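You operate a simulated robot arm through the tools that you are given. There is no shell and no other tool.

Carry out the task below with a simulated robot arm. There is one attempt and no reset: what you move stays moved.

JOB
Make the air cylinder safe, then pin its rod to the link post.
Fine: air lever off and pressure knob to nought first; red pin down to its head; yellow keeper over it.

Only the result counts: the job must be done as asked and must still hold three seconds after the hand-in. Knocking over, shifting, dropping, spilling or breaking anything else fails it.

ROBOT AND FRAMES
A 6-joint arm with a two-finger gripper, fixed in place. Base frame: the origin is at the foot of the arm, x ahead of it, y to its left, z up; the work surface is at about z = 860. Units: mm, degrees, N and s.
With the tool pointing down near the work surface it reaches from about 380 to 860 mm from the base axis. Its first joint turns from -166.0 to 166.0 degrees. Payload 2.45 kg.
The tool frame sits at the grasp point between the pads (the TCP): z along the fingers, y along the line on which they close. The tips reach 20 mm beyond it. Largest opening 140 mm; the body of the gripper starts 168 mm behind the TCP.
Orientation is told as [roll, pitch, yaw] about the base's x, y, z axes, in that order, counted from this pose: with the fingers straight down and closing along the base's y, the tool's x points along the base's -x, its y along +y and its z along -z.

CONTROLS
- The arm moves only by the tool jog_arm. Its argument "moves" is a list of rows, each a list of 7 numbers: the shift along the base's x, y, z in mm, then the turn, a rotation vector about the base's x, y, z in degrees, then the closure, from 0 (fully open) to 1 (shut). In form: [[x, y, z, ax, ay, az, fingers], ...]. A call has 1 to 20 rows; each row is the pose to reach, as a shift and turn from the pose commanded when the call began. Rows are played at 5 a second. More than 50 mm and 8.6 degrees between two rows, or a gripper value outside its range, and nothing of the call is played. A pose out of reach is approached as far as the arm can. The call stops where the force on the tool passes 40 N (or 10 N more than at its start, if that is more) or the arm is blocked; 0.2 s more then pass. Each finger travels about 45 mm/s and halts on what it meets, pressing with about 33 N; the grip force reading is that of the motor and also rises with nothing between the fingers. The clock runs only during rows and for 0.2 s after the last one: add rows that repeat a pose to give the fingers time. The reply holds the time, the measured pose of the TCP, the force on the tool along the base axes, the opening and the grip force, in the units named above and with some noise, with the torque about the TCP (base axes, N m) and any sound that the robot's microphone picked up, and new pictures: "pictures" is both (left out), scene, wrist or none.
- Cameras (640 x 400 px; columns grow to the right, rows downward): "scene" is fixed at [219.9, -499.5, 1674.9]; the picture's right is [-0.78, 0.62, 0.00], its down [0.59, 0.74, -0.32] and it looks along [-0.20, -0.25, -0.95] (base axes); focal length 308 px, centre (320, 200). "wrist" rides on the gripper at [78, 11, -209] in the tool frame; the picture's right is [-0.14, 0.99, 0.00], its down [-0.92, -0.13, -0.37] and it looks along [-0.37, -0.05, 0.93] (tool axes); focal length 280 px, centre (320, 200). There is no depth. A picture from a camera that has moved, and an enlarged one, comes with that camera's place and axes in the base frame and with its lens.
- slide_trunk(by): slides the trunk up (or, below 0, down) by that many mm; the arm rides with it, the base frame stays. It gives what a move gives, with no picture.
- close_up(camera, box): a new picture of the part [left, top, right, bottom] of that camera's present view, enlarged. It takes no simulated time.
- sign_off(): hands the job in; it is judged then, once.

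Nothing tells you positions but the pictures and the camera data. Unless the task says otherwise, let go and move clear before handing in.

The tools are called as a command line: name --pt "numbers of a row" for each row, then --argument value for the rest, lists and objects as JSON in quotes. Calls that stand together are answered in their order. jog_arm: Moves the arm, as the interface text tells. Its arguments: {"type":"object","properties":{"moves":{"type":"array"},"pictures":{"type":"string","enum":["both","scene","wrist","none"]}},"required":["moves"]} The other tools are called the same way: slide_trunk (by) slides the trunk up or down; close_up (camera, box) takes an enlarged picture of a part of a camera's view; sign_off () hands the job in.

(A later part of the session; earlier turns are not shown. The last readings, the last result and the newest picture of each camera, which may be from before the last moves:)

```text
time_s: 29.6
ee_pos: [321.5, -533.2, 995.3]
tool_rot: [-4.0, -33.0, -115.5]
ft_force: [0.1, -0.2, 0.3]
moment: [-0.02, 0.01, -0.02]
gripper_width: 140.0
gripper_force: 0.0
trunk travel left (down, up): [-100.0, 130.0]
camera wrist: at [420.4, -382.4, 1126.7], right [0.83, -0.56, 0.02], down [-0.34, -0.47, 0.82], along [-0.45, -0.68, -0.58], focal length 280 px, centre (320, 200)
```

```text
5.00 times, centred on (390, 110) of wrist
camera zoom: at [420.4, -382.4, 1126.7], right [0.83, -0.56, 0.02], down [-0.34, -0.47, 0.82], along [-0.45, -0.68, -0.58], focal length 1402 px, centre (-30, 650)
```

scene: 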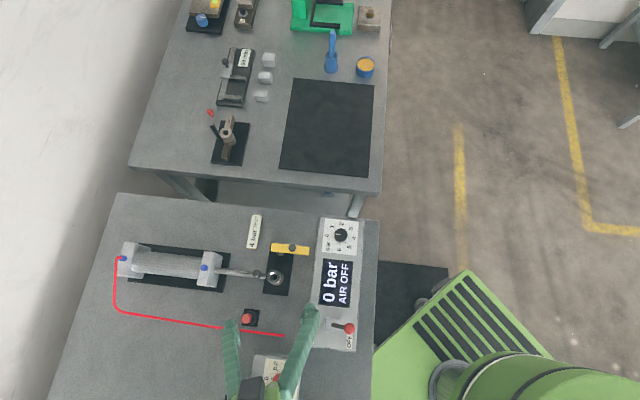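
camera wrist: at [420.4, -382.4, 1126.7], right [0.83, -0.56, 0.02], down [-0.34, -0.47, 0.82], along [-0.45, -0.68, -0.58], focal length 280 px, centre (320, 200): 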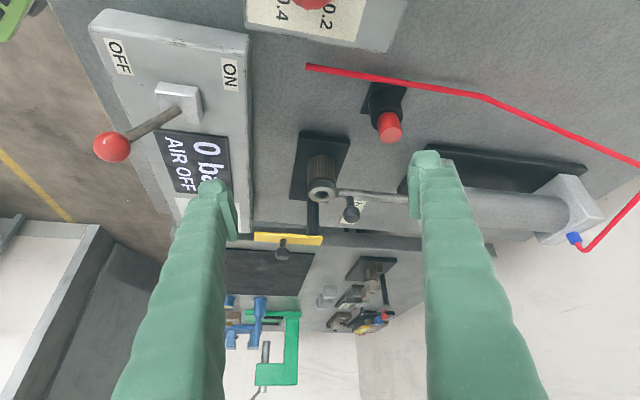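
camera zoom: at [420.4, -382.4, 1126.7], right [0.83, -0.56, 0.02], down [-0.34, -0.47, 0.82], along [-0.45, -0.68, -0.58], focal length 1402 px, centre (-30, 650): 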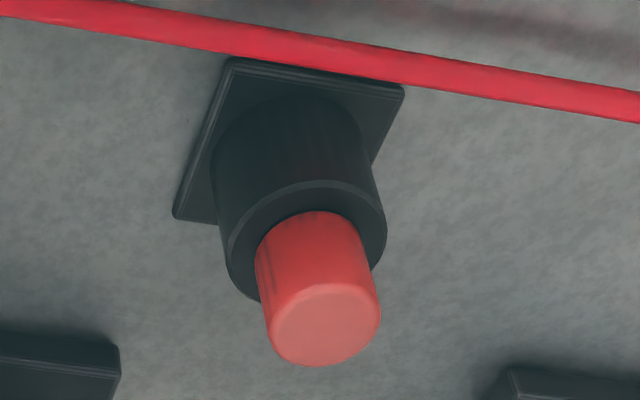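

close_up --camera "wrist" --box '[320, 175, 368, 205]'

close_up --camera "scene" --box '[250, 260, 298, 290]'

close_up --camera "wrist" --box '[300, 140, 348, 210]'

```text
13.33 times, centred on (344, 190) of wrist
camera zoom: at [420.4, -382.4, 1126.7], right [0.83, -0.56, 0.02], down [-0.34, -0.47, 0.82], along [-0.45, -0.68, -0.58], focal length 3738 px, centre (0, 333)
```

zoom: 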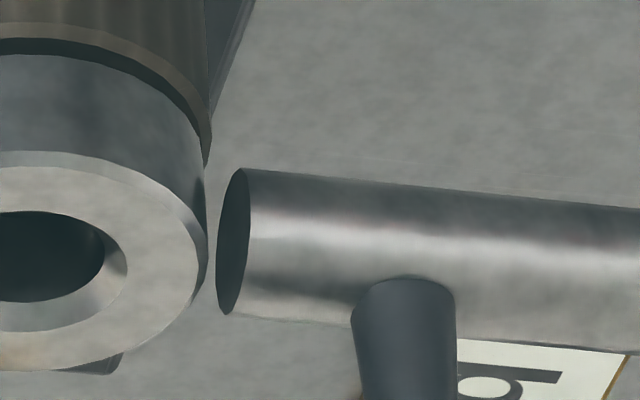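

```text
13.33 times, centred on (274, 275) of scene
camera zoom: at [219.9, -499.5, 1674.9], right [-0.78, 0.62, 0.0], down [0.59, 0.74, -0.32], along [-0.2, -0.25, -0.95], focal length 4107 px, centre (933, -800)
```

zoom: 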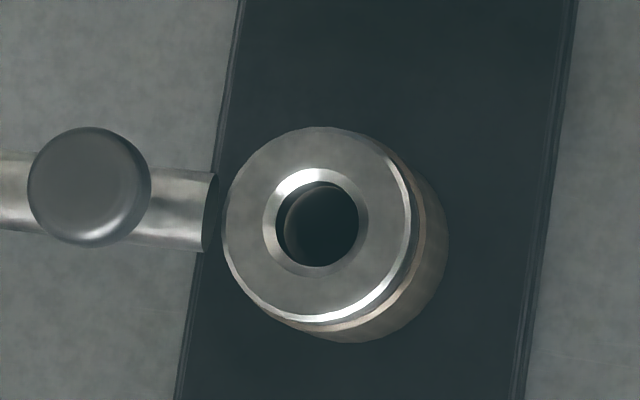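

```text
5.71 times, centred on (324, 175) of wrist
camera zoom: at [420.4, -382.4, 1126.7], right [0.83, -0.56, 0.02], down [-0.34, -0.47, 0.82], along [-0.45, -0.68, -0.58], focal length 1602 px, centre (297, 343)
```

zoom: 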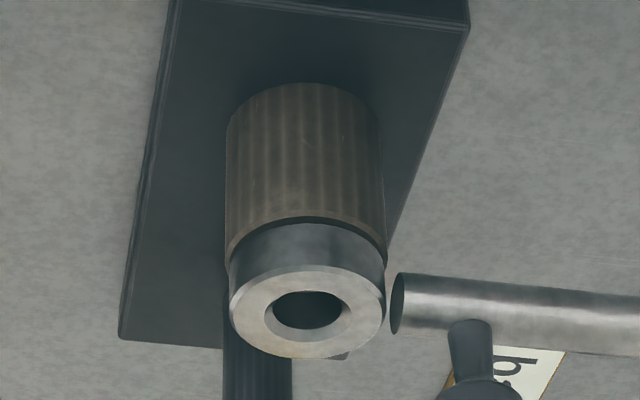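

The steel ring sits on the knurled post at rod height and is coaxial with it, so it is the rod's eye, already lined up. The keeper is a yellow bar on a tall black pivot rod with a handle. I'll un-tilt and turn to yaw −45°, the yaw I plan to use for the pin.

jog_arm --pt "-8 -12 18 4.6 -3 0 0" --pt "-16 -25 36 9.2 -6.1 0 0" --pt "-24 -37 54 13.8 -9.1 0 0" --pt "-32 -50 72 18.4 -12.1 0 0" --pt "-40 -62 90 23 -15.2 0 0" --pt "-47 -74 106 27.5 -18.2 0 0" --pt "-47 -74 106 27.5 -18.2 0 0" --pictures "none"

jog_arm --pt "5 -8 -8 0 0 8 0" --pt "10 -16 -16 0 0 16 0" --pt "15 -24 -24 0 0 24 0" --pt "20 -32 -32 0 0 32 0" --pt "25 -40 -40 0 0 40 0" --pt "30 -48 -48 0 0 48 0" --pt "35 -56 -56 0 0 56 0" --pt "40 -64 -60 0 0 64 0" --pt "40 -72.5 -62 0 0 72 0" --pt "40 -72.5 -62 0 0 72 0" --pictures "both"

```text
time_s: 31.2
ee_pos: [274.1, -606.1, 1099.7]
tool_rot: [0.4, -0.1, -116.8]
ft_force: [0.6, -0.2, 0.1]
moment: [0.03, 0.0, 0.02]
gripper_width: 140.0
gripper_force: 0.0
trunk travel left (down, up): [-100.0, 130.0]
```

```text
time_s: 33.4
ee_pos: [313.8, -680.0, 1039.0]
tool_rot: [0.4, 0.0, -44.8]
ft_force: [-0.3, 0.3, 0.3]
moment: [0.04, -0.04, -0.04]
gripper_width: 140.1
gripper_force: 0.0
trunk travel left (down, up): [-100.0, 130.0]
camera wrist: at [264.8, -617.5, 1247.7], right [0.79, 0.61, 0.01], down [0.56, -0.74, 0.37], along [0.23, -0.29, -0.93], focal length 280 px, centre (320, 200)
```

scene: 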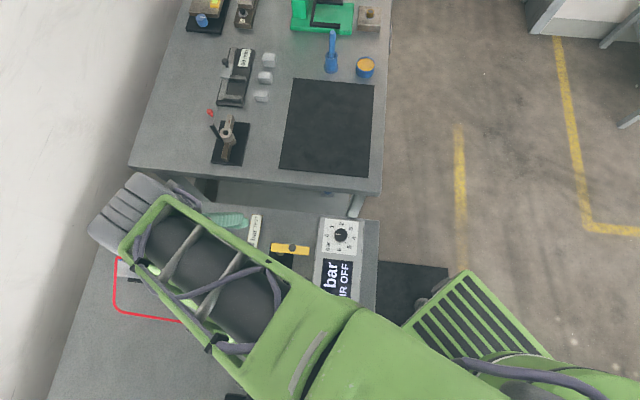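
wrist: 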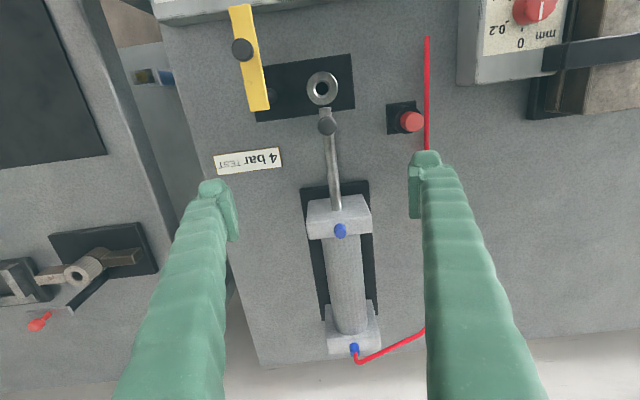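

close_up --camera "wrist" --box '[288, 60, 356, 120]'

close_up --camera "wrist" --box '[375, 85, 439, 145]'

close_up --camera "wrist" --box '[210, 0, 290, 120]'

```text
6.67 times, centred on (322, 90) of wrist
camera zoom: at [264.8, -617.5, 1247.7], right [0.79, 0.61, 0.01], down [0.56, -0.74, 0.37], along [0.23, -0.29, -0.93], focal length 1869 px, centre (307, 933)
```

zoom: 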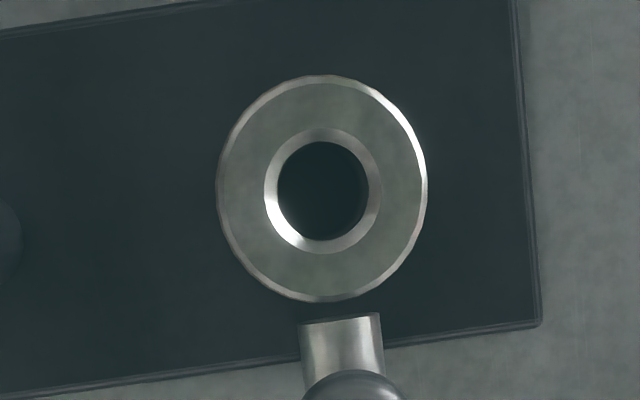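

```text
6.67 times, centred on (407, 115) of wrist
camera zoom: at [264.8, -617.5, 1247.7], right [0.79, 0.61, 0.01], down [0.56, -0.74, 0.37], along [0.23, -0.29, -0.93], focal length 1869 px, centre (-260, 767)
```

zoom: 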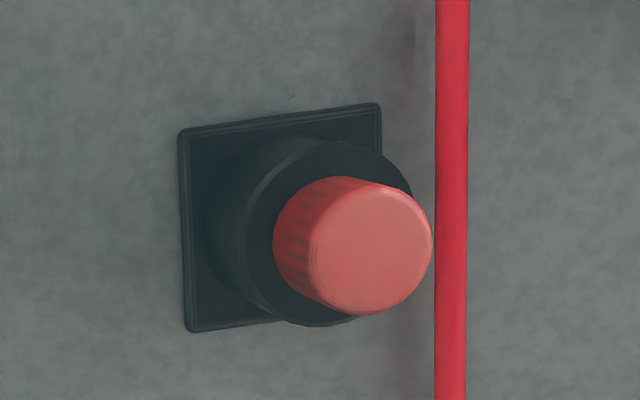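

```text
3.33 times, centred on (250, 60) of wrist
camera zoom: at [264.8, -617.5, 1247.7], right [0.79, 0.61, 0.01], down [0.56, -0.74, 0.37], along [0.23, -0.29, -0.93], focal length 935 px, centre (553, 667)
```

zoom: 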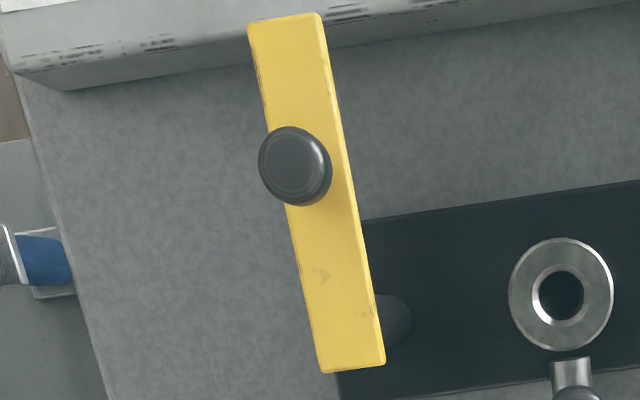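

The eye hole is almost exactly under the camera here. I'll shift by the estimated hole-to-pin vector so the pin is viewed the same way, which gives an accurate relative offset.

jog_arm --pt "36 12 -4 0 0 0 0" --pt "72 24 -9 0 0 0 0" --pt "106.5 35.5 -14 0 0 0 0" --pt "106.5 35.5 -14 0 0 0 0" --pt "106.5 35.5 -14 0 0 0 0" --pictures "wrist"

close_up --camera "wrist" --box '[288, 60, 356, 120]'

```text
time_s: 34.6
ee_pos: [421.3, -642.3, 1024.6]
tool_rot: [0.3, -0.1, -44.8]
ft_force: [0.1, -0.6, 0.2]
moment: [0.01, -0.08, -0.01]
gripper_width: 140.1
gripper_force: 0.0
trunk travel left (down, up): [-100.0, 130.0]
camera wrist: at [371.7, -580.7, 1233.8], right [0.8, 0.61, 0.01], down [0.56, -0.74, 0.37], along [0.23, -0.29, -0.93], focal length 280 px, centre (320, 200)
```

wrist: 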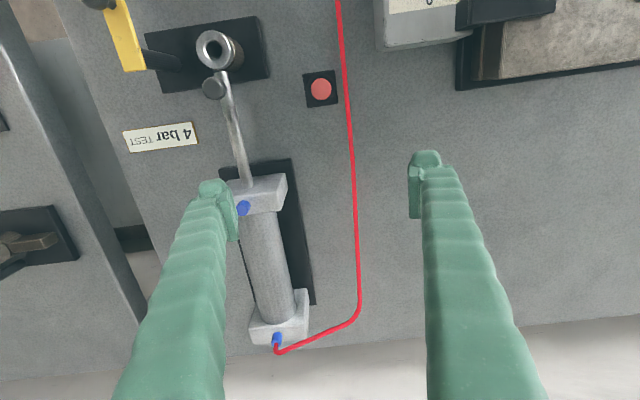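

```text
6.67 times, centred on (322, 90) of wrist
camera zoom: at [371.7, -580.7, 1233.8], right [0.8, 0.61, 0.01], down [0.56, -0.74, 0.37], along [0.23, -0.29, -0.93], focal length 1869 px, centre (307, 933)
```

zoom: 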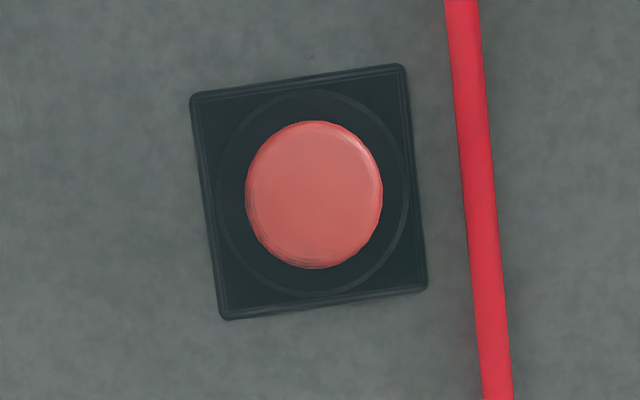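

I've got a precise pin-to-hole vector of about (−105.9,−34.4), with the pin near (375.4,−580) and its head top at about z 915. I'll move over the pin with the opening narrowed to about 46 mm, removing the small tool tilt.

jog_arm --pt "-20 28 0 -0.1 0.15 0 0.3" --pt "-45.5 63 0 -0.25 0.32 0 0.6" --pt "-45.5 63 -20 -0.25 0.32 0 0.67" --pt "-45.5 63 -50 -0.25 0.32 0 0.67" --pt "-45.5 63 -75 -0.25 0.32 0 0.67" --pt "-45.5 63 -75 -0.25 0.32 0 0.67" --pictures "both"

close_up --camera "wrist" --box '[260, 130, 380, 205]'

```text
time_s: 36.0
ee_pos: [374.7, -581.9, 949.9]
tool_rot: [0.0, -0.1, -44.8]
ft_force: [-0.1, -0.1, 0.1]
moment: [0.01, 0.0, -0.03]
gripper_width: 46.2
gripper_force: 0.1
trunk travel left (down, up): [-100.0, 130.0]
camera wrist: at [326.5, -517.9, 1158.2], right [0.8, 0.61, 0.0], down [0.56, -0.74, 0.37], along [0.22, -0.29, -0.93], focal length 280 px, centre (320, 200)
```

scene: 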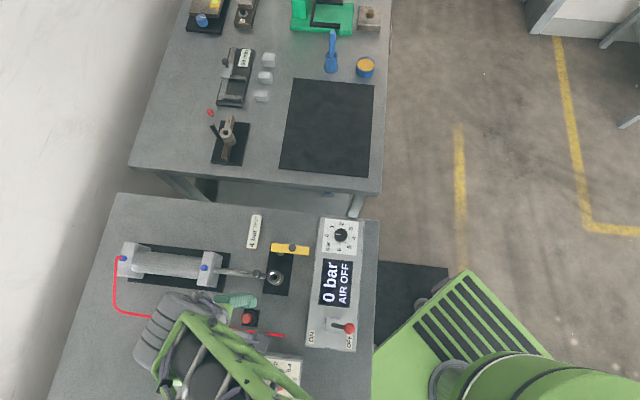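
wrist: 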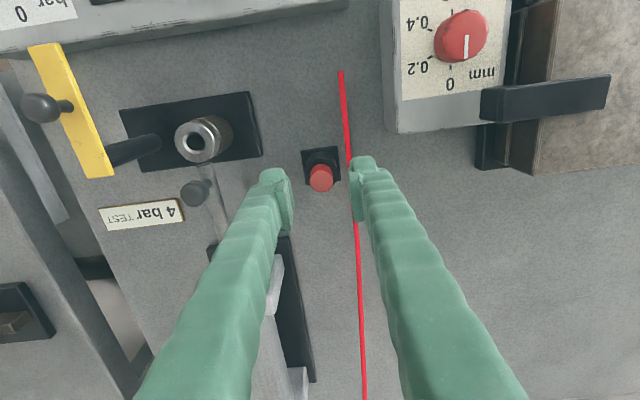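

```text
5.33 times, centred on (320, 168) of wrist
camera zoom: at [326.5, -517.9, 1158.2], right [0.8, 0.61, 0.0], down [0.56, -0.74, 0.37], along [0.22, -0.29, -0.93], focal length 1495 px, centre (320, 373)
```

zoom: 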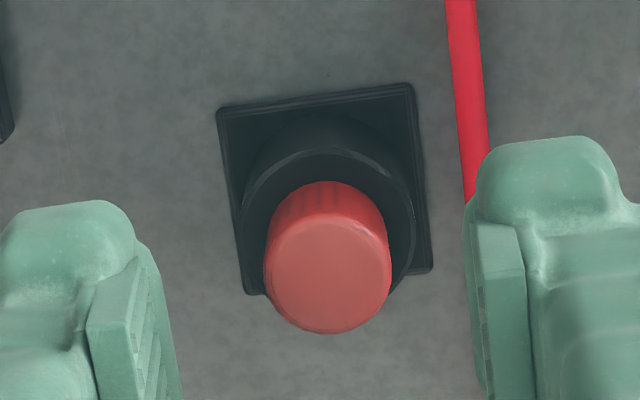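

The pin head is nearly centred, about 1.4 mm off along the closing direction. I'll correct that and lower so the tips end just above the holder.

jog_arm --pt "1 0.9 -12 0 0 0 0.67" --pt "1 0.9 -24 0 0 0 0.67" --pt "1 0.9 -31 0 0 0 0.67" --pt "1 0.9 -35 0 0 0 0.67" --pt "1 0.9 -35 0 0 0 0.67" --pictures "wrist"

close_up --camera "wrist" --box '[260, 130, 380, 205]'

```text
time_s: 37.2
ee_pos: [377.0, -579.2, 915.2]
tool_rot: [0.0, 0.0, -44.8]
ft_force: [-0.5, 0.2, 0.0]
moment: [0.0, 0.0, -0.01]
gripper_width: 46.3
gripper_force: 0.0
trunk travel left (down, up): [-100.0, 130.0]
camera wrist: at [328.5, -516.2, 1122.9], right [0.8, 0.61, 0.0], down [0.56, -0.74, 0.37], along [0.22, -0.29, -0.93], focal length 280 px, centre (320, 200)
```

wrist: 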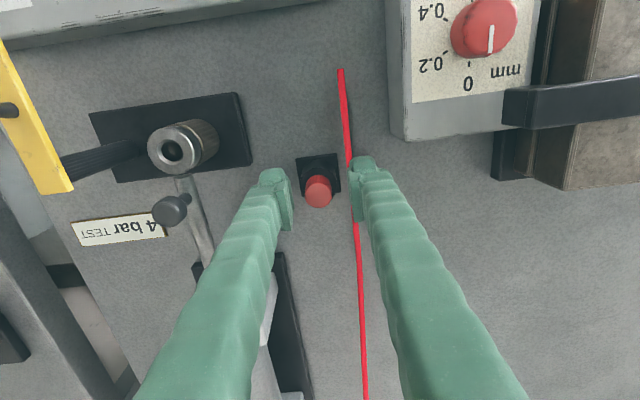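

```text
5.33 times, centred on (320, 168) of wrist
camera zoom: at [328.5, -516.2, 1122.9], right [0.8, 0.61, 0.0], down [0.56, -0.74, 0.37], along [0.22, -0.29, -0.93], focal length 1495 px, centre (320, 373)
```

zoom: 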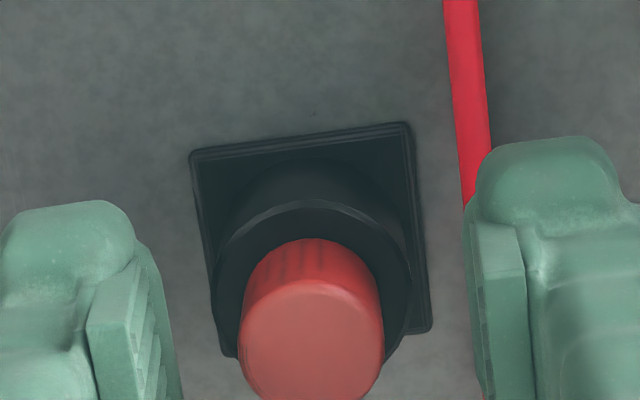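

jog_arm --pt "-0.8 -0.7 0 0 0 0 0.67" --pt "-0.8 -0.7 0 0 0 0 0.75" --pt "-0.8 -0.7 0 0 0 0 0.85" --pt "-0.8 -0.7 0 0 0 0 1" --pt "-0.8 -0.7 0 0 0 0 1" --pt "-0.8 -0.7 0 0 0 0 1" --pictures "wrist"

```text
time_s: 38.6
ee_pos: [375.4, -580.7, 913.9]
tool_rot: [-0.1, -0.1, -44.8]
ft_force: [0.7, 0.2, -0.8]
moment: [-0.01, 0.02, 0.0]
gripper_width: 20.0
gripper_force: 32.7
trunk travel left (down, up): [-100.0, 130.0]
camera wrist: at [327.5, -516.7, 1123.1], right [0.8, 0.61, 0.0], down [0.56, -0.74, 0.37], along [0.22, -0.29, -0.93], focal length 280 px, centre (320, 200)
```

wrist: 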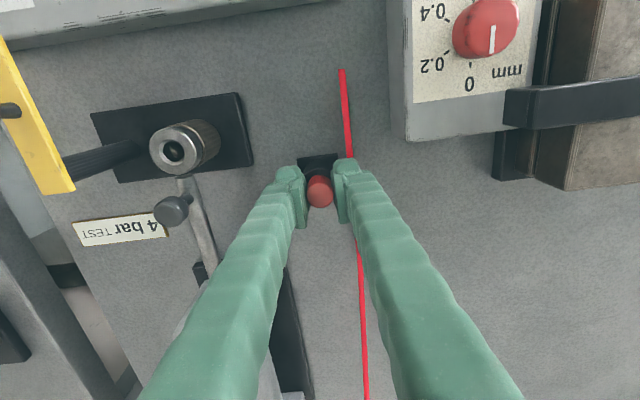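

The pin head is gripped at 20.0 mm with no side force. I'll lift it straight up and look at it.

jog_arm --pt "0 0 10 0 0 0 1" --pt "0 0 25 0 0 0 1" --pt "0 0 45 0 0 0 1" --pt "0 0 70 0 0 0 1" --pt "0 0 95 0 0 0 1" --pt "0 0 95 0 0 0 1" --pictures "both"

close_up --camera "wrist" --box '[260, 130, 380, 230]'

close_up --camera "scene" --box '[190, 260, 310, 340]'

```text
time_s: 40.0
ee_pos: [375.4, -579.8, 1011.0]
tool_rot: [0.0, -0.1, -44.8]
ft_force: [0.3, -0.5, -0.9]
moment: [-0.01, 0.02, 0.03]
gripper_width: 20.0
gripper_force: 32.7
trunk travel left (down, up): [-100.0, 130.0]
camera wrist: at [327.5, -517.4, 1219.8], right [0.8, 0.61, 0.0], down [0.56, -0.74, 0.37], along [0.22, -0.29, -0.93], focal length 280 px, centre (320, 200)
```

scene: 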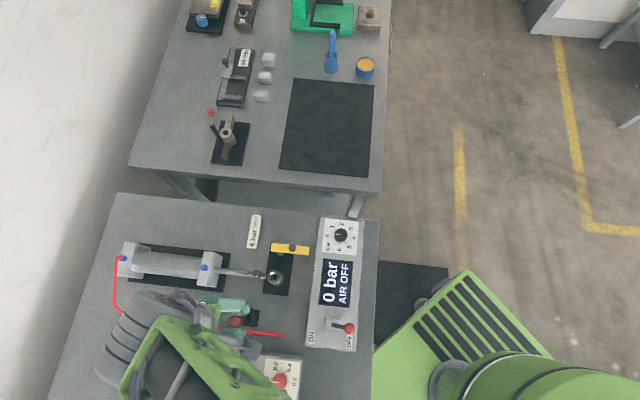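
wrist: 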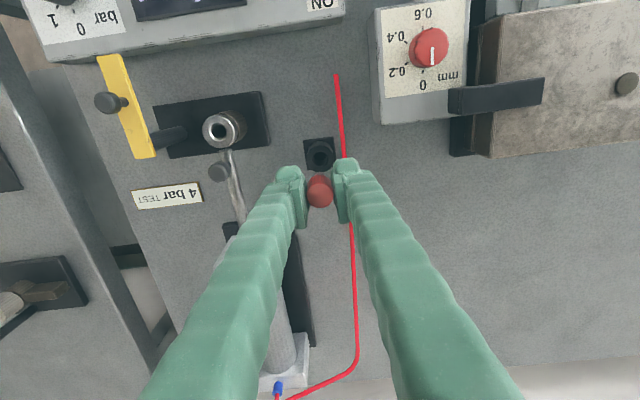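

```text
4.00 times, centred on (320, 180) of wrist
camera zoom: at [327.5, -517.4, 1219.8], right [0.8, 0.61, 0.0], down [0.56, -0.74, 0.37], along [0.22, -0.29, -0.93], focal length 1122 px, centre (320, 280)
```

zoom: 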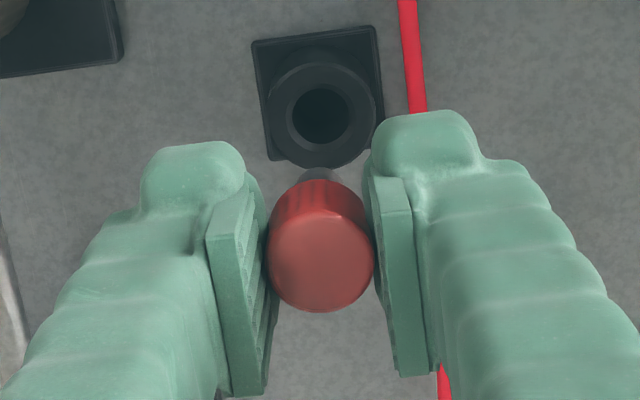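

```text
5.00 times, centred on (250, 300) of scene
camera zoom: at [219.9, -499.5, 1674.9], right [-0.78, 0.62, 0.0], down [0.59, 0.74, -0.32], along [-0.2, -0.25, -0.95], focal length 1540 px, centre (670, -300)
```

zoom: 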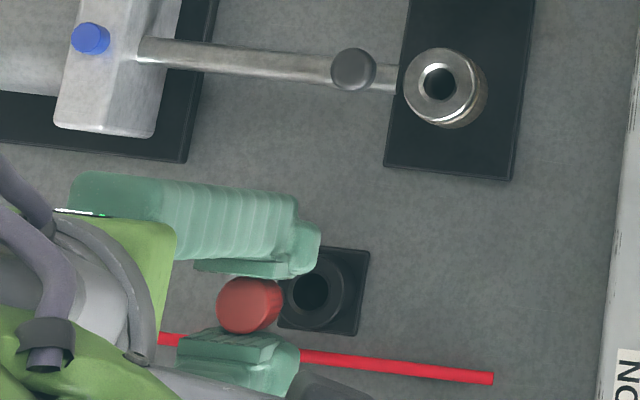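

The pin came out cleanly with about 30 mm of shank below the head. I'll carry it over the eye using the measured offset.

jog_arm --pt "-35 -11.4 3 0 0 0 1" --pt "-70 -22.7 3 0 0 0 1" --pt "-95 -30.9 3 0 0 0 1" --pt "-105.9 -34.4 3 0 0 0 1" --pt "-105.9 -34.4 -5 0 0 0 1" --pt "-105.9 -34.4 -12 0 0 0 1" --pt "-105.9 -34.4 -12 0 0 0 1" --pt "-105.9 -34.4 -12 0 0 0 1" --pictures "both"

close_up --camera "wrist" --box '[260, 130, 380, 230]'

close_up --camera "scene" --box '[226, 240, 322, 300]'

```text
time_s: 41.8
ee_pos: [269.1, -614.3, 996.2]
tool_rot: [-0.2, -0.1, -44.7]
ft_force: [-0.5, 0.9, -0.2]
moment: [-0.01, -0.02, 0.0]
gripper_width: 19.6
gripper_force: 32.9
trunk travel left (down, up): [-100.0, 130.0]
camera wrist: at [220.9, -551.0, 1206.0], right [0.8, 0.61, 0.0], down [0.56, -0.74, 0.37], along [0.22, -0.29, -0.93], focal length 280 px, centre (320, 200)
```

scene: 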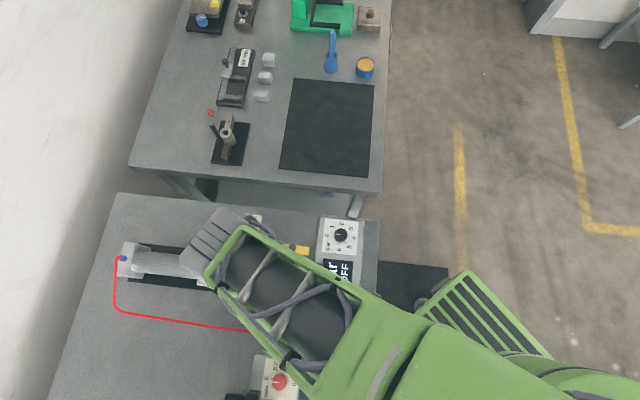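
wrist: 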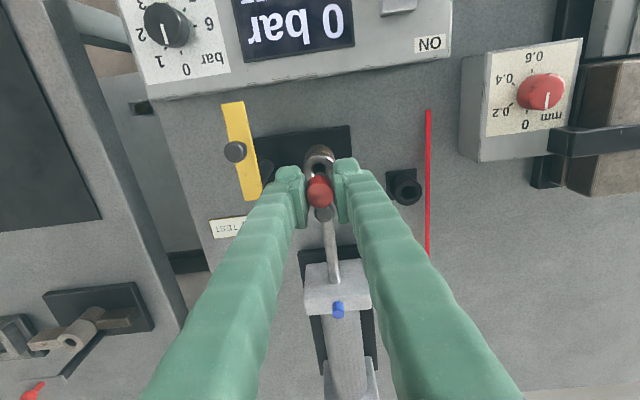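

```text
4.00 times, centred on (320, 180) of wrist
camera zoom: at [220.9, -551.0, 1206.0], right [0.8, 0.61, 0.0], down [0.56, -0.74, 0.37], along [0.22, -0.29, -0.93], focal length 1122 px, centre (320, 280)
```

zoom: 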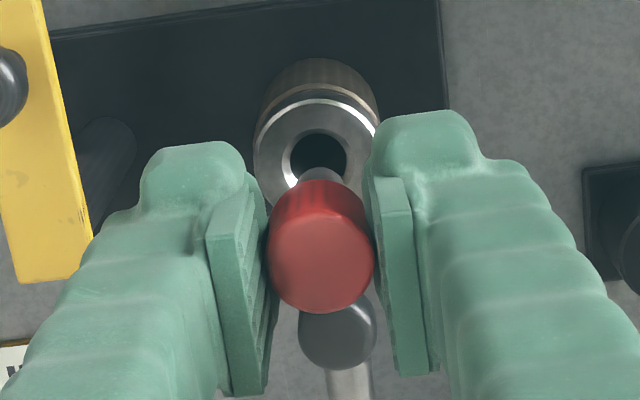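

```text
6.67 times, centred on (274, 270) of scene
camera zoom: at [219.9, -499.5, 1674.9], right [-0.78, 0.62, 0.0], down [0.59, 0.74, -0.32], along [-0.2, -0.25, -0.95], focal length 2053 px, centre (627, -267)
```

zoom: 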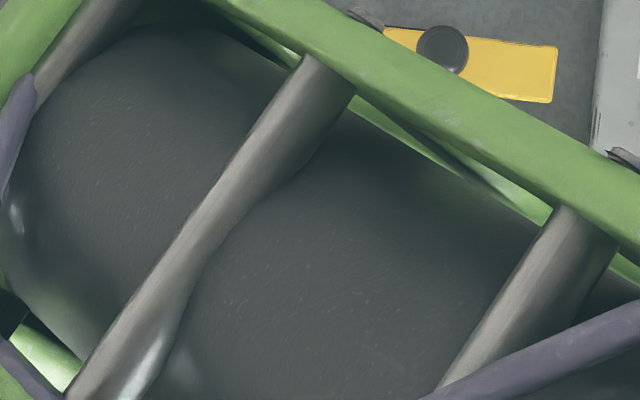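

The pin tip appears centred over the eye's hole. I'll lower slowly to where it should enter.

jog_arm --pt "0 0 -5 0 0 0 1" --pt "0 0 -10 0 0 0 1" --pt "0 0 -14 0 0 0 1" --pt "0 0 -18 0 0 0 1" --pt "0 0 -21 0 0 0 1" --pt "0 0 -24 0 0 0 1" --pt "0 0 -27 0 0 0 1" --pt "0 0 -27 0 0 0 1" --pictures "wrist"

close_up --camera "wrist" --box '[260, 130, 380, 230]'

```text
time_s: 43.6
ee_pos: [269.5, -614.9, 971.2]
tool_rot: [0.0, -0.1, -44.8]
ft_force: [0.3, 0.3, -1.0]
moment: [0.0, 0.0, 0.0]
gripper_width: 20.0
gripper_force: 32.7
trunk travel left (down, up): [-100.0, 130.0]
camera wrist: at [221.6, -551.4, 1179.3], right [0.8, 0.61, 0.0], down [0.56, -0.74, 0.37], along [0.22, -0.29, -0.93], focal length 280 px, centre (320, 200)
```

wrist: 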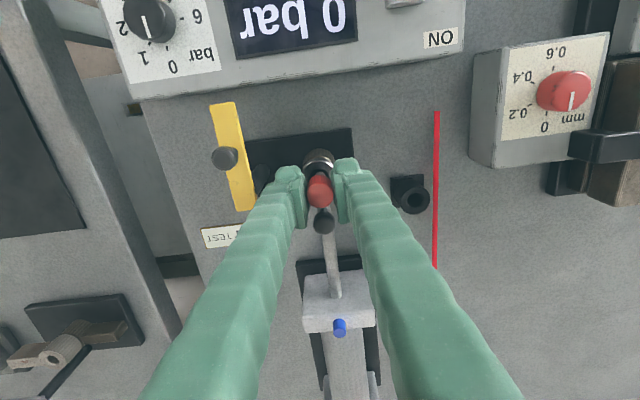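

```text
4.00 times, centred on (320, 180) of wrist
camera zoom: at [221.6, -551.4, 1179.3], right [0.8, 0.61, 0.0], down [0.56, -0.74, 0.37], along [0.22, -0.29, -0.93], focal length 1122 px, centre (320, 280)
```

zoom: 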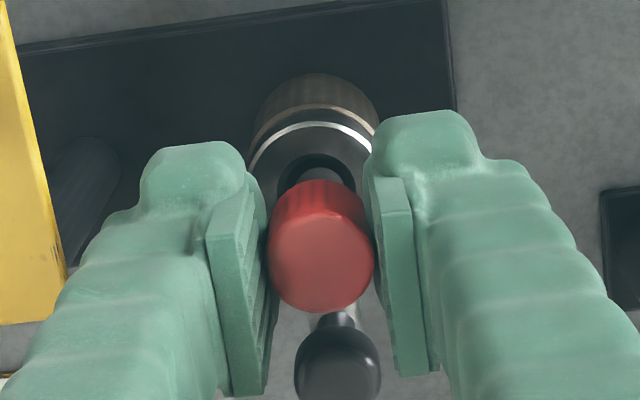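

No contact force yet and the shank looks to be in the hole. I'll continue lowering in small steps.

jog_arm --pt "0 0 -3 0 0 0 1" --pt "0 0 -6 0 0 0 1" --pt "0 0 -9 0 0 0 1" --pt "0 0 -12 0 0 0 1" --pt "0 0 -15 0 0 0 1" --pt "0 0 -15 0 0 0 1" --pictures "wrist"

close_up --camera "wrist" --box '[260, 130, 380, 230]'

```text
time_s: 45.0
ee_pos: [270.2, -615.3, 956.7]
tool_rot: [-0.1, -0.1, -44.8]
ft_force: [0.1, 0.3, -0.5]
moment: [-0.03, -0.01, 0.02]
gripper_width: 20.0
gripper_force: 32.9
trunk travel left (down, up): [-100.0, 130.0]
camera wrist: at [222.2, -551.7, 1164.6], right [0.8, 0.61, 0.0], down [0.56, -0.74, 0.37], along [0.22, -0.29, -0.93], focal length 280 px, centre (320, 200)
```

wrist: 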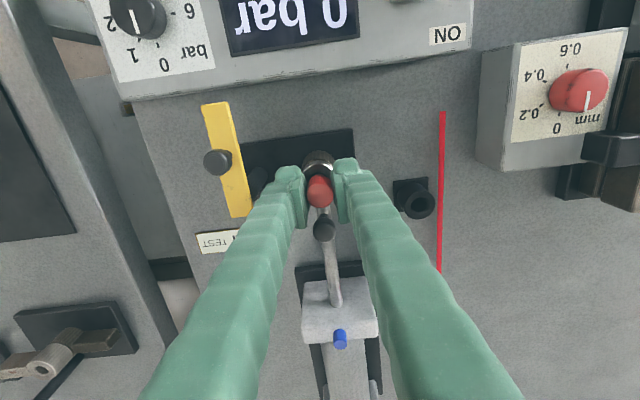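

```text
4.00 times, centred on (320, 180) of wrist
camera zoom: at [222.2, -551.7, 1164.6], right [0.8, 0.61, 0.0], down [0.56, -0.74, 0.37], along [0.22, -0.29, -0.93], focal length 1122 px, centre (320, 280)
```

zoom: 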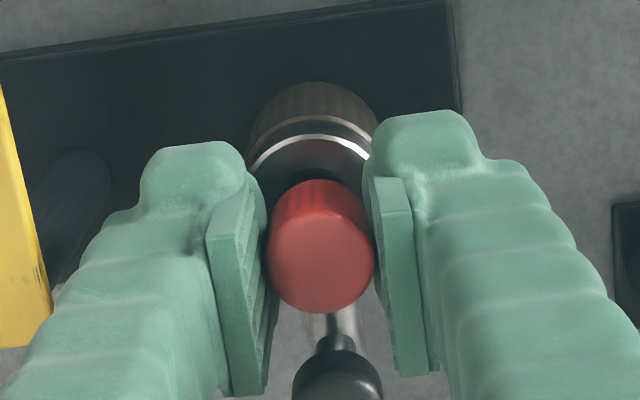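

jog_arm --pt "0 0 -2 0 0 0 1" --pt "0 0 -4 0 0 0 1" --pt "0 0 -6 0 0 0 1" --pt "0 0 -8 0 0 0 1" --pt "0 0 -9 0 0 0 1" --pt "0 0 -9 0 0 0 1" --pictures "wrist"

close_up --camera "wrist" --box '[260, 130, 380, 230]'

```text
time_s: 46.4
ee_pos: [268.8, -616.2, 947.8]
tool_rot: [0.0, -0.2, -44.9]
ft_force: [-0.5, 0.1, -1.7]
moment: [-0.02, 0.01, -0.02]
gripper_width: 20.1
gripper_force: 32.9
trunk travel left (down, up): [-100.0, 130.0]
camera wrist: at [221.6, -551.5, 1155.6], right [0.8, 0.61, 0.0], down [0.56, -0.74, 0.37], along [0.22, -0.29, -0.93], focal length 280 px, centre (320, 200)
```

wrist: 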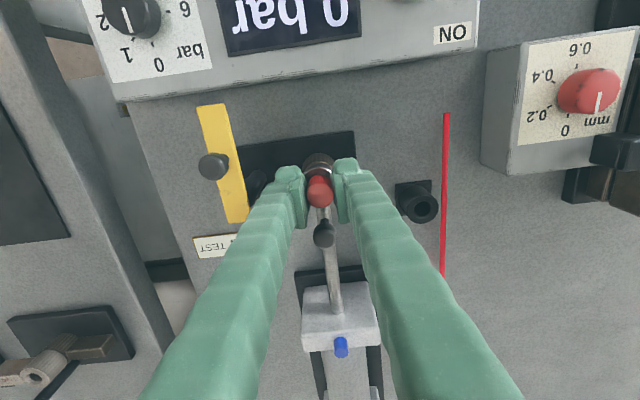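

```text
4.00 times, centred on (320, 180) of wrist
camera zoom: at [221.6, -551.5, 1155.6], right [0.8, 0.61, 0.0], down [0.56, -0.74, 0.37], along [0.22, -0.29, -0.93], focal length 1122 px, centre (320, 280)
```

zoom: 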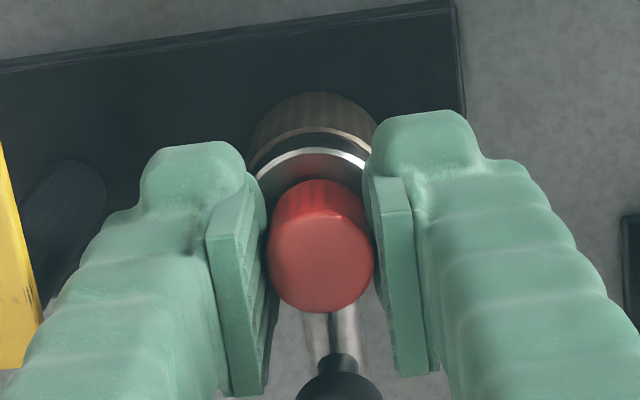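

jog_arm --pt "0 0 -1 0 0 0 1" --pt "0 0 -2 0 0 0 1" --pt "0 0 -3 0 0 0 1" --pt "0 0 -3 0 0 0 1" --pictures "none"

```text
time_s: 47.4
ee_pos: [269.9, -614.5, 944.2]
tool_rot: [-0.1, -0.1, -44.8]
ft_force: [0.4, 0.3, 1.3]
moment: [0.01, -0.03, 0.02]
gripper_width: 20.0
gripper_force: 33.2
trunk travel left (down, up): [-100.0, 130.0]
```

jog_arm --pt "0 0 -1 0 0 0 1" --pt "0 0 -2 0 0 0 1" --pt "0 0 -2 0 0 0 1" --pictures "wrist"

close_up --camera "wrist" --box '[260, 130, 380, 230]'

```text
time_s: 48.2
ee_pos: [269.5, -615.0, 944.0]
tool_rot: [-0.2, -0.4, -44.8]
ft_force: [0.2, 0.4, 22.0]
moment: [0.14, 0.12, -0.02]
gripper_width: 19.8
gripper_force: 33.0
trunk travel left (down, up): [-100.0, 130.0]
camera wrist: at [221.7, -551.0, 1152.7], right [0.8, 0.61, 0.0], down [0.56, -0.74, 0.37], along [0.23, -0.3, -0.93], focal length 280 px, centre (320, 200)
```

wrist: 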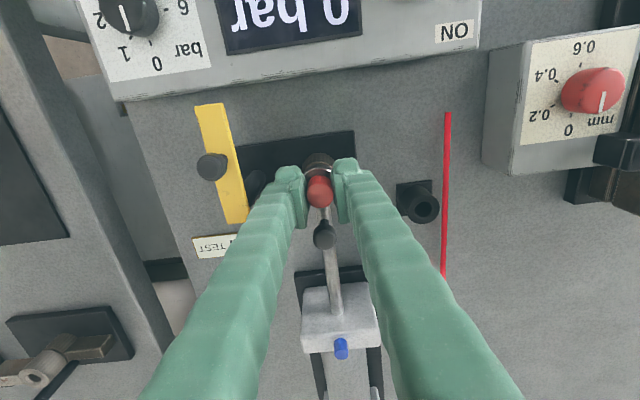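

```text
4.00 times, centred on (320, 180) of wrist
camera zoom: at [221.7, -551.0, 1152.7], right [0.8, 0.61, 0.0], down [0.56, -0.74, 0.37], along [0.23, -0.3, -0.93], focal length 1122 px, centre (320, 280)
```

zoom: 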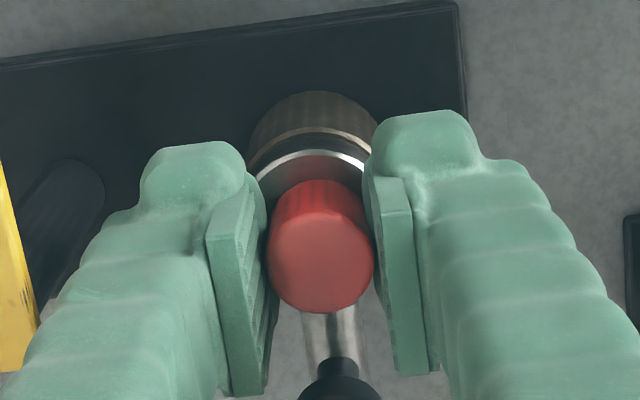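

Contact at 22 N with the TCP at z≈944, matching the expected seating height. I'll relieve the load, open slightly, rise and check the pin.

jog_arm --pt "0 0 1 0 0 0 1" --pt "0 0 2 0 0 0 0.9" --pt "0 0 2 0 0 0 0.8" --pt "0 0 2 0 0 0 0.74" --pt "0 0 2 0 0 0 0.74" --pt "0 0 15 0 0 0 0.74" --pt "0 0 35 0 0 0 0.74" --pt "0 0 60 0 0 0 0.74" --pt "0 0 90 0 0 0 0.6" --pt "0 0 90 0 0 0 0.4" --pictures "both"

close_up --camera "wrist" --box '[260, 120, 380, 195]'

```text
time_s: 50.4
ee_pos: [268.5, -614.5, 1032.6]
tool_rot: [0.1, -0.1, -44.9]
ft_force: [0.1, -1.0, 0.0]
moment: [0.02, 0.02, 0.0]
gripper_width: 84.0
gripper_force: 0.3
trunk travel left (down, up): [-100.0, 130.0]
camera wrist: at [220.7, -550.3, 1240.9], right [0.8, 0.61, 0.0], down [0.56, -0.74, 0.37], along [0.22, -0.29, -0.93], focal length 280 px, centre (320, 200)
```

scene: 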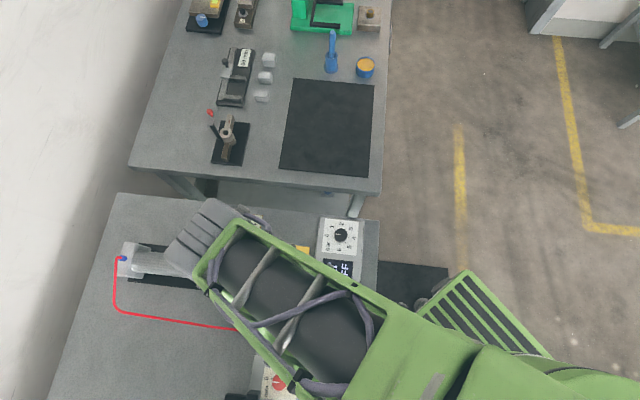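
wrist: 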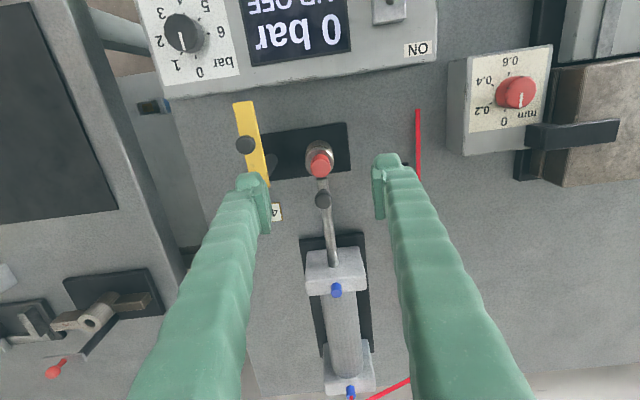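

```text
5.33 times, centred on (320, 158) of wrist
camera zoom: at [220.7, -550.3, 1240.9], right [0.8, 0.61, 0.0], down [0.56, -0.74, 0.37], along [0.22, -0.29, -0.93], focal length 1495 px, centre (320, 427)
```

zoom: 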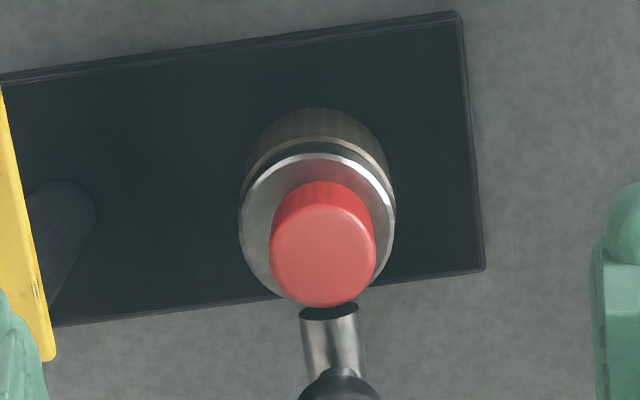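

The pin looks seated; I'll take an oblique view from the panel side to confirm there's no gap under the head and to judge keeper height.

jog_arm --pt "-9 12 5 -4 -3 0 0.4" --pt "-18 24 8 -8 -6 0 0.4" --pt "-27 36 8 -12 -9 0 0.4" --pt "-36 47.5 8 -16 -12 0 0.4" --pt "-40 53 8 -20 -15 0 0.4" --pt "-40 53 8 -20 -15 0 0.4" --pictures "both"

close_up --camera "wrist" --box '[265, 120, 385, 195]'

close_up --camera "wrist" --box '[200, 80, 360, 200]'

```text
time_s: 51.8
ee_pos: [228.3, -562.1, 1040.1]
tool_rot: [-4.0, -24.9, -44.0]
ft_force: [1.0, -0.5, -1.0]
moment: [0.03, 0.0, -0.03]
gripper_width: 83.8
gripper_force: 0.1
trunk travel left (down, up): [-100.0, 130.0]
camera wrist: at [132.6, -433.5, 1195.2], right [0.8, 0.6, 0.0], down [0.42, -0.54, 0.73], along [0.44, -0.58, -0.69], focal length 280 px, centre (320, 200)
```

scene: 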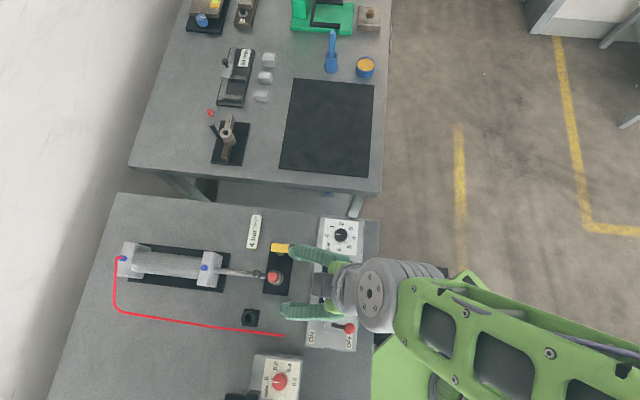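
wrist: 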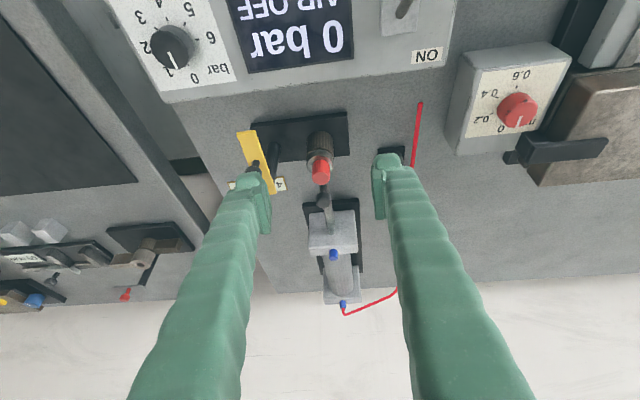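

```text
5.33 times, centred on (325, 158) of wrist
camera zoom: at [132.6, -433.5, 1195.2], right [0.8, 0.6, 0.0], down [0.42, -0.54, 0.73], along [0.44, -0.58, -0.69], focal length 1495 px, centre (293, 427)
```

zoom: 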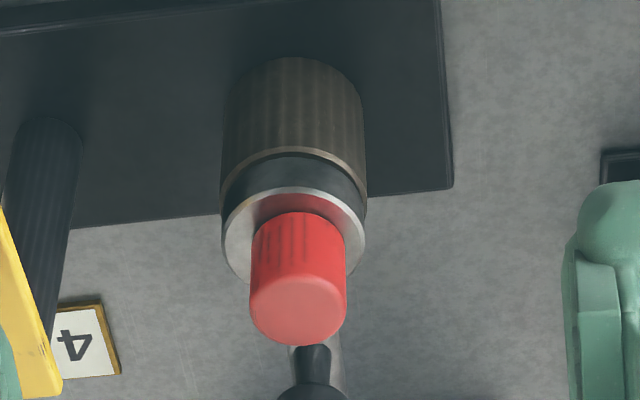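

```text
3.33 times, centred on (280, 140) of wrist
camera zoom: at [132.6, -433.5, 1195.2], right [0.8, 0.6, 0.0], down [0.42, -0.54, 0.73], along [0.44, -0.58, -0.69], focal length 935 px, centre (453, 400)
```

zoom: 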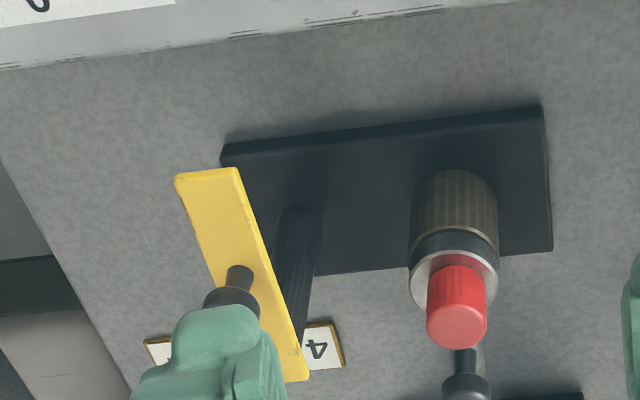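

close_up --camera "wrist" --box '[300, 145, 340, 170]'

close_up --camera "scene" --box '[255, 262, 295, 287]'

```text
16.00 times, centred on (320, 158) of wrist
camera zoom: at [132.6, -433.5, 1195.2], right [0.8, 0.6, 0.0], down [0.42, -0.54, 0.73], along [0.44, -0.58, -0.69], focal length 4486 px, centre (320, 880)
```

zoom: 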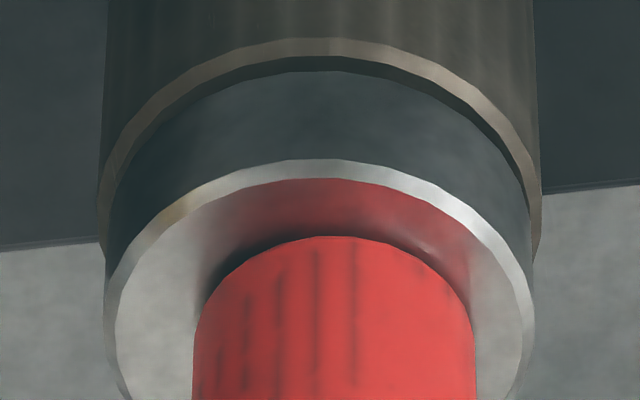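

```text
16.00 times, centred on (275, 274) of scene
camera zoom: at [219.9, -499.5, 1674.9], right [-0.78, 0.62, 0.0], down [0.59, 0.74, -0.32], along [-0.2, -0.25, -0.95], focal length 4928 px, centre (1040, -992)
```

zoom: 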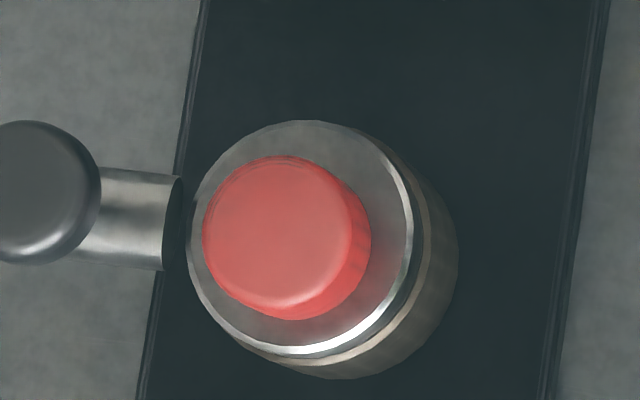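

The head sits flush on the eye with no shank showing. Next is the keeper: its handle is near (195.5,−632), pivot near (223.6,−660), and it must swing about −91° to cover the pin. I'll straighten the tool and move above the handle.

jog_arm --pt "-6.8 -14 0 4 3 0 0.5" --pt "-13.6 -28 0 8 6 0 0.6" --pt "-20.4 -42 0 12 9 0 0.67" --pt "-27.2 -56 0 16 12 0 0.67" --pt "-33.8 -69.9 0 20 15 0 0.67" --pt "-33.8 -69.9 0 20 15 0 0.67" --pt "-33.8 -69.9 0 20 15 0 0.67" --pictures "both"

close_up --camera "wrist" --box '[260, 130, 380, 230]'

```text
time_s: 53.4
ee_pos: [196.3, -630.4, 1039.8]
tool_rot: [-0.1, 0.0, -44.8]
ft_force: [-0.6, -0.1, -0.2]
moment: [-0.04, -0.02, -0.01]
gripper_width: 46.1
gripper_force: 0.1
trunk travel left (down, up): [-100.0, 130.0]
camera wrist: at [148.5, -567.7, 1248.7], right [0.8, 0.61, 0.0], down [0.56, -0.74, 0.37], along [0.22, -0.29, -0.93], focal length 280 px, centre (320, 200)
```

scene: 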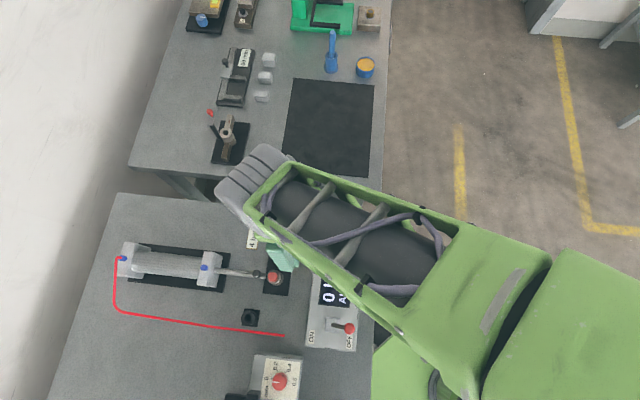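
wrist: 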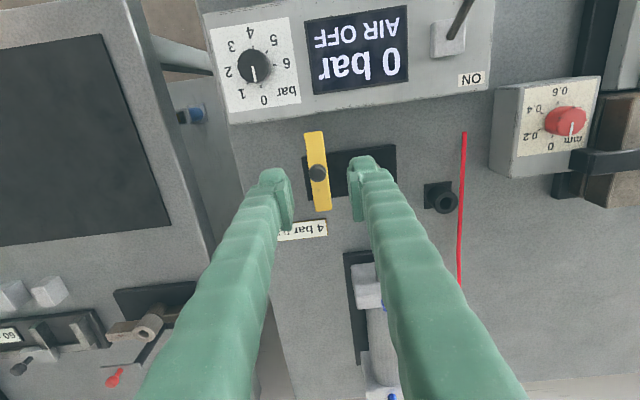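

```text
4.00 times, centred on (320, 180) of wrist
camera zoom: at [148.5, -567.7, 1248.7], right [0.8, 0.61, 0.0], down [0.56, -0.74, 0.37], along [0.22, -0.29, -0.93], focal length 1122 px, centre (320, 280)
```

zoom: 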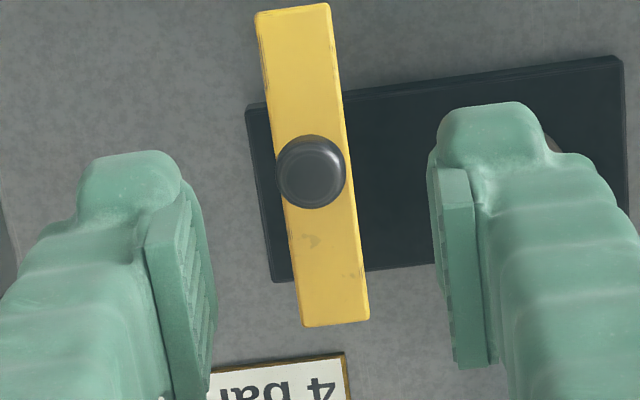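

The handle is 2.2 mm off along the closing direction. I'll correct that, lower to z≈981 so the tips stay above the bar, and close on the handle.

jog_arm --pt "-1.7 -1.4 -15 0 0 0 0.67" --pt "-1.7 -1.4 -35 0 0 0 0.67" --pt "-1.7 -1.4 -50 0 0 0 0.67" --pt "-1.7 -1.4 -58 0 0 0 0.67" --pt "-1.7 -1.4 -58 0 0 0 0.67" --pictures "wrist"

close_up --camera "wrist" --box '[260, 130, 380, 230]'

```text
time_s: 54.6
ee_pos: [195.2, -633.8, 982.3]
tool_rot: [-0.1, -0.1, -44.7]
ft_force: [-0.1, 0.2, -0.5]
moment: [-0.01, -0.01, 0.0]
gripper_width: 46.1
gripper_force: 0.1
trunk travel left (down, up): [-100.0, 130.0]
camera wrist: at [146.4, -570.4, 1191.0], right [0.8, 0.61, 0.0], down [0.56, -0.74, 0.37], along [0.22, -0.29, -0.93], focal length 280 px, centre (320, 200)
```

wrist: 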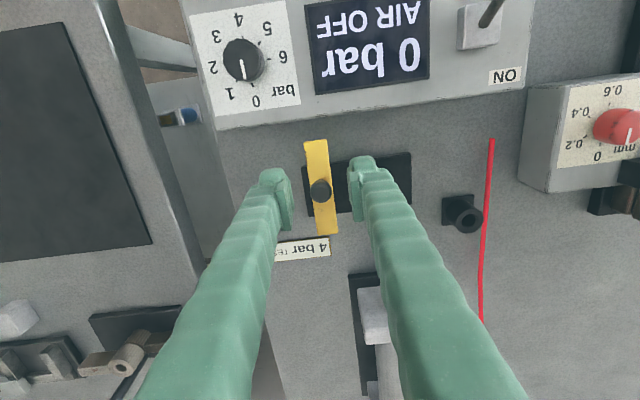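

```text
4.00 times, centred on (320, 180) of wrist
camera zoom: at [146.4, -570.4, 1191.0], right [0.8, 0.61, 0.0], down [0.56, -0.74, 0.37], along [0.22, -0.29, -0.93], focal length 1122 px, centre (320, 280)
```

zoom: 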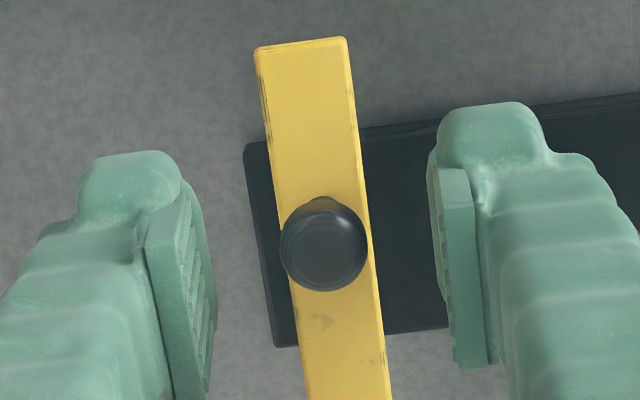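

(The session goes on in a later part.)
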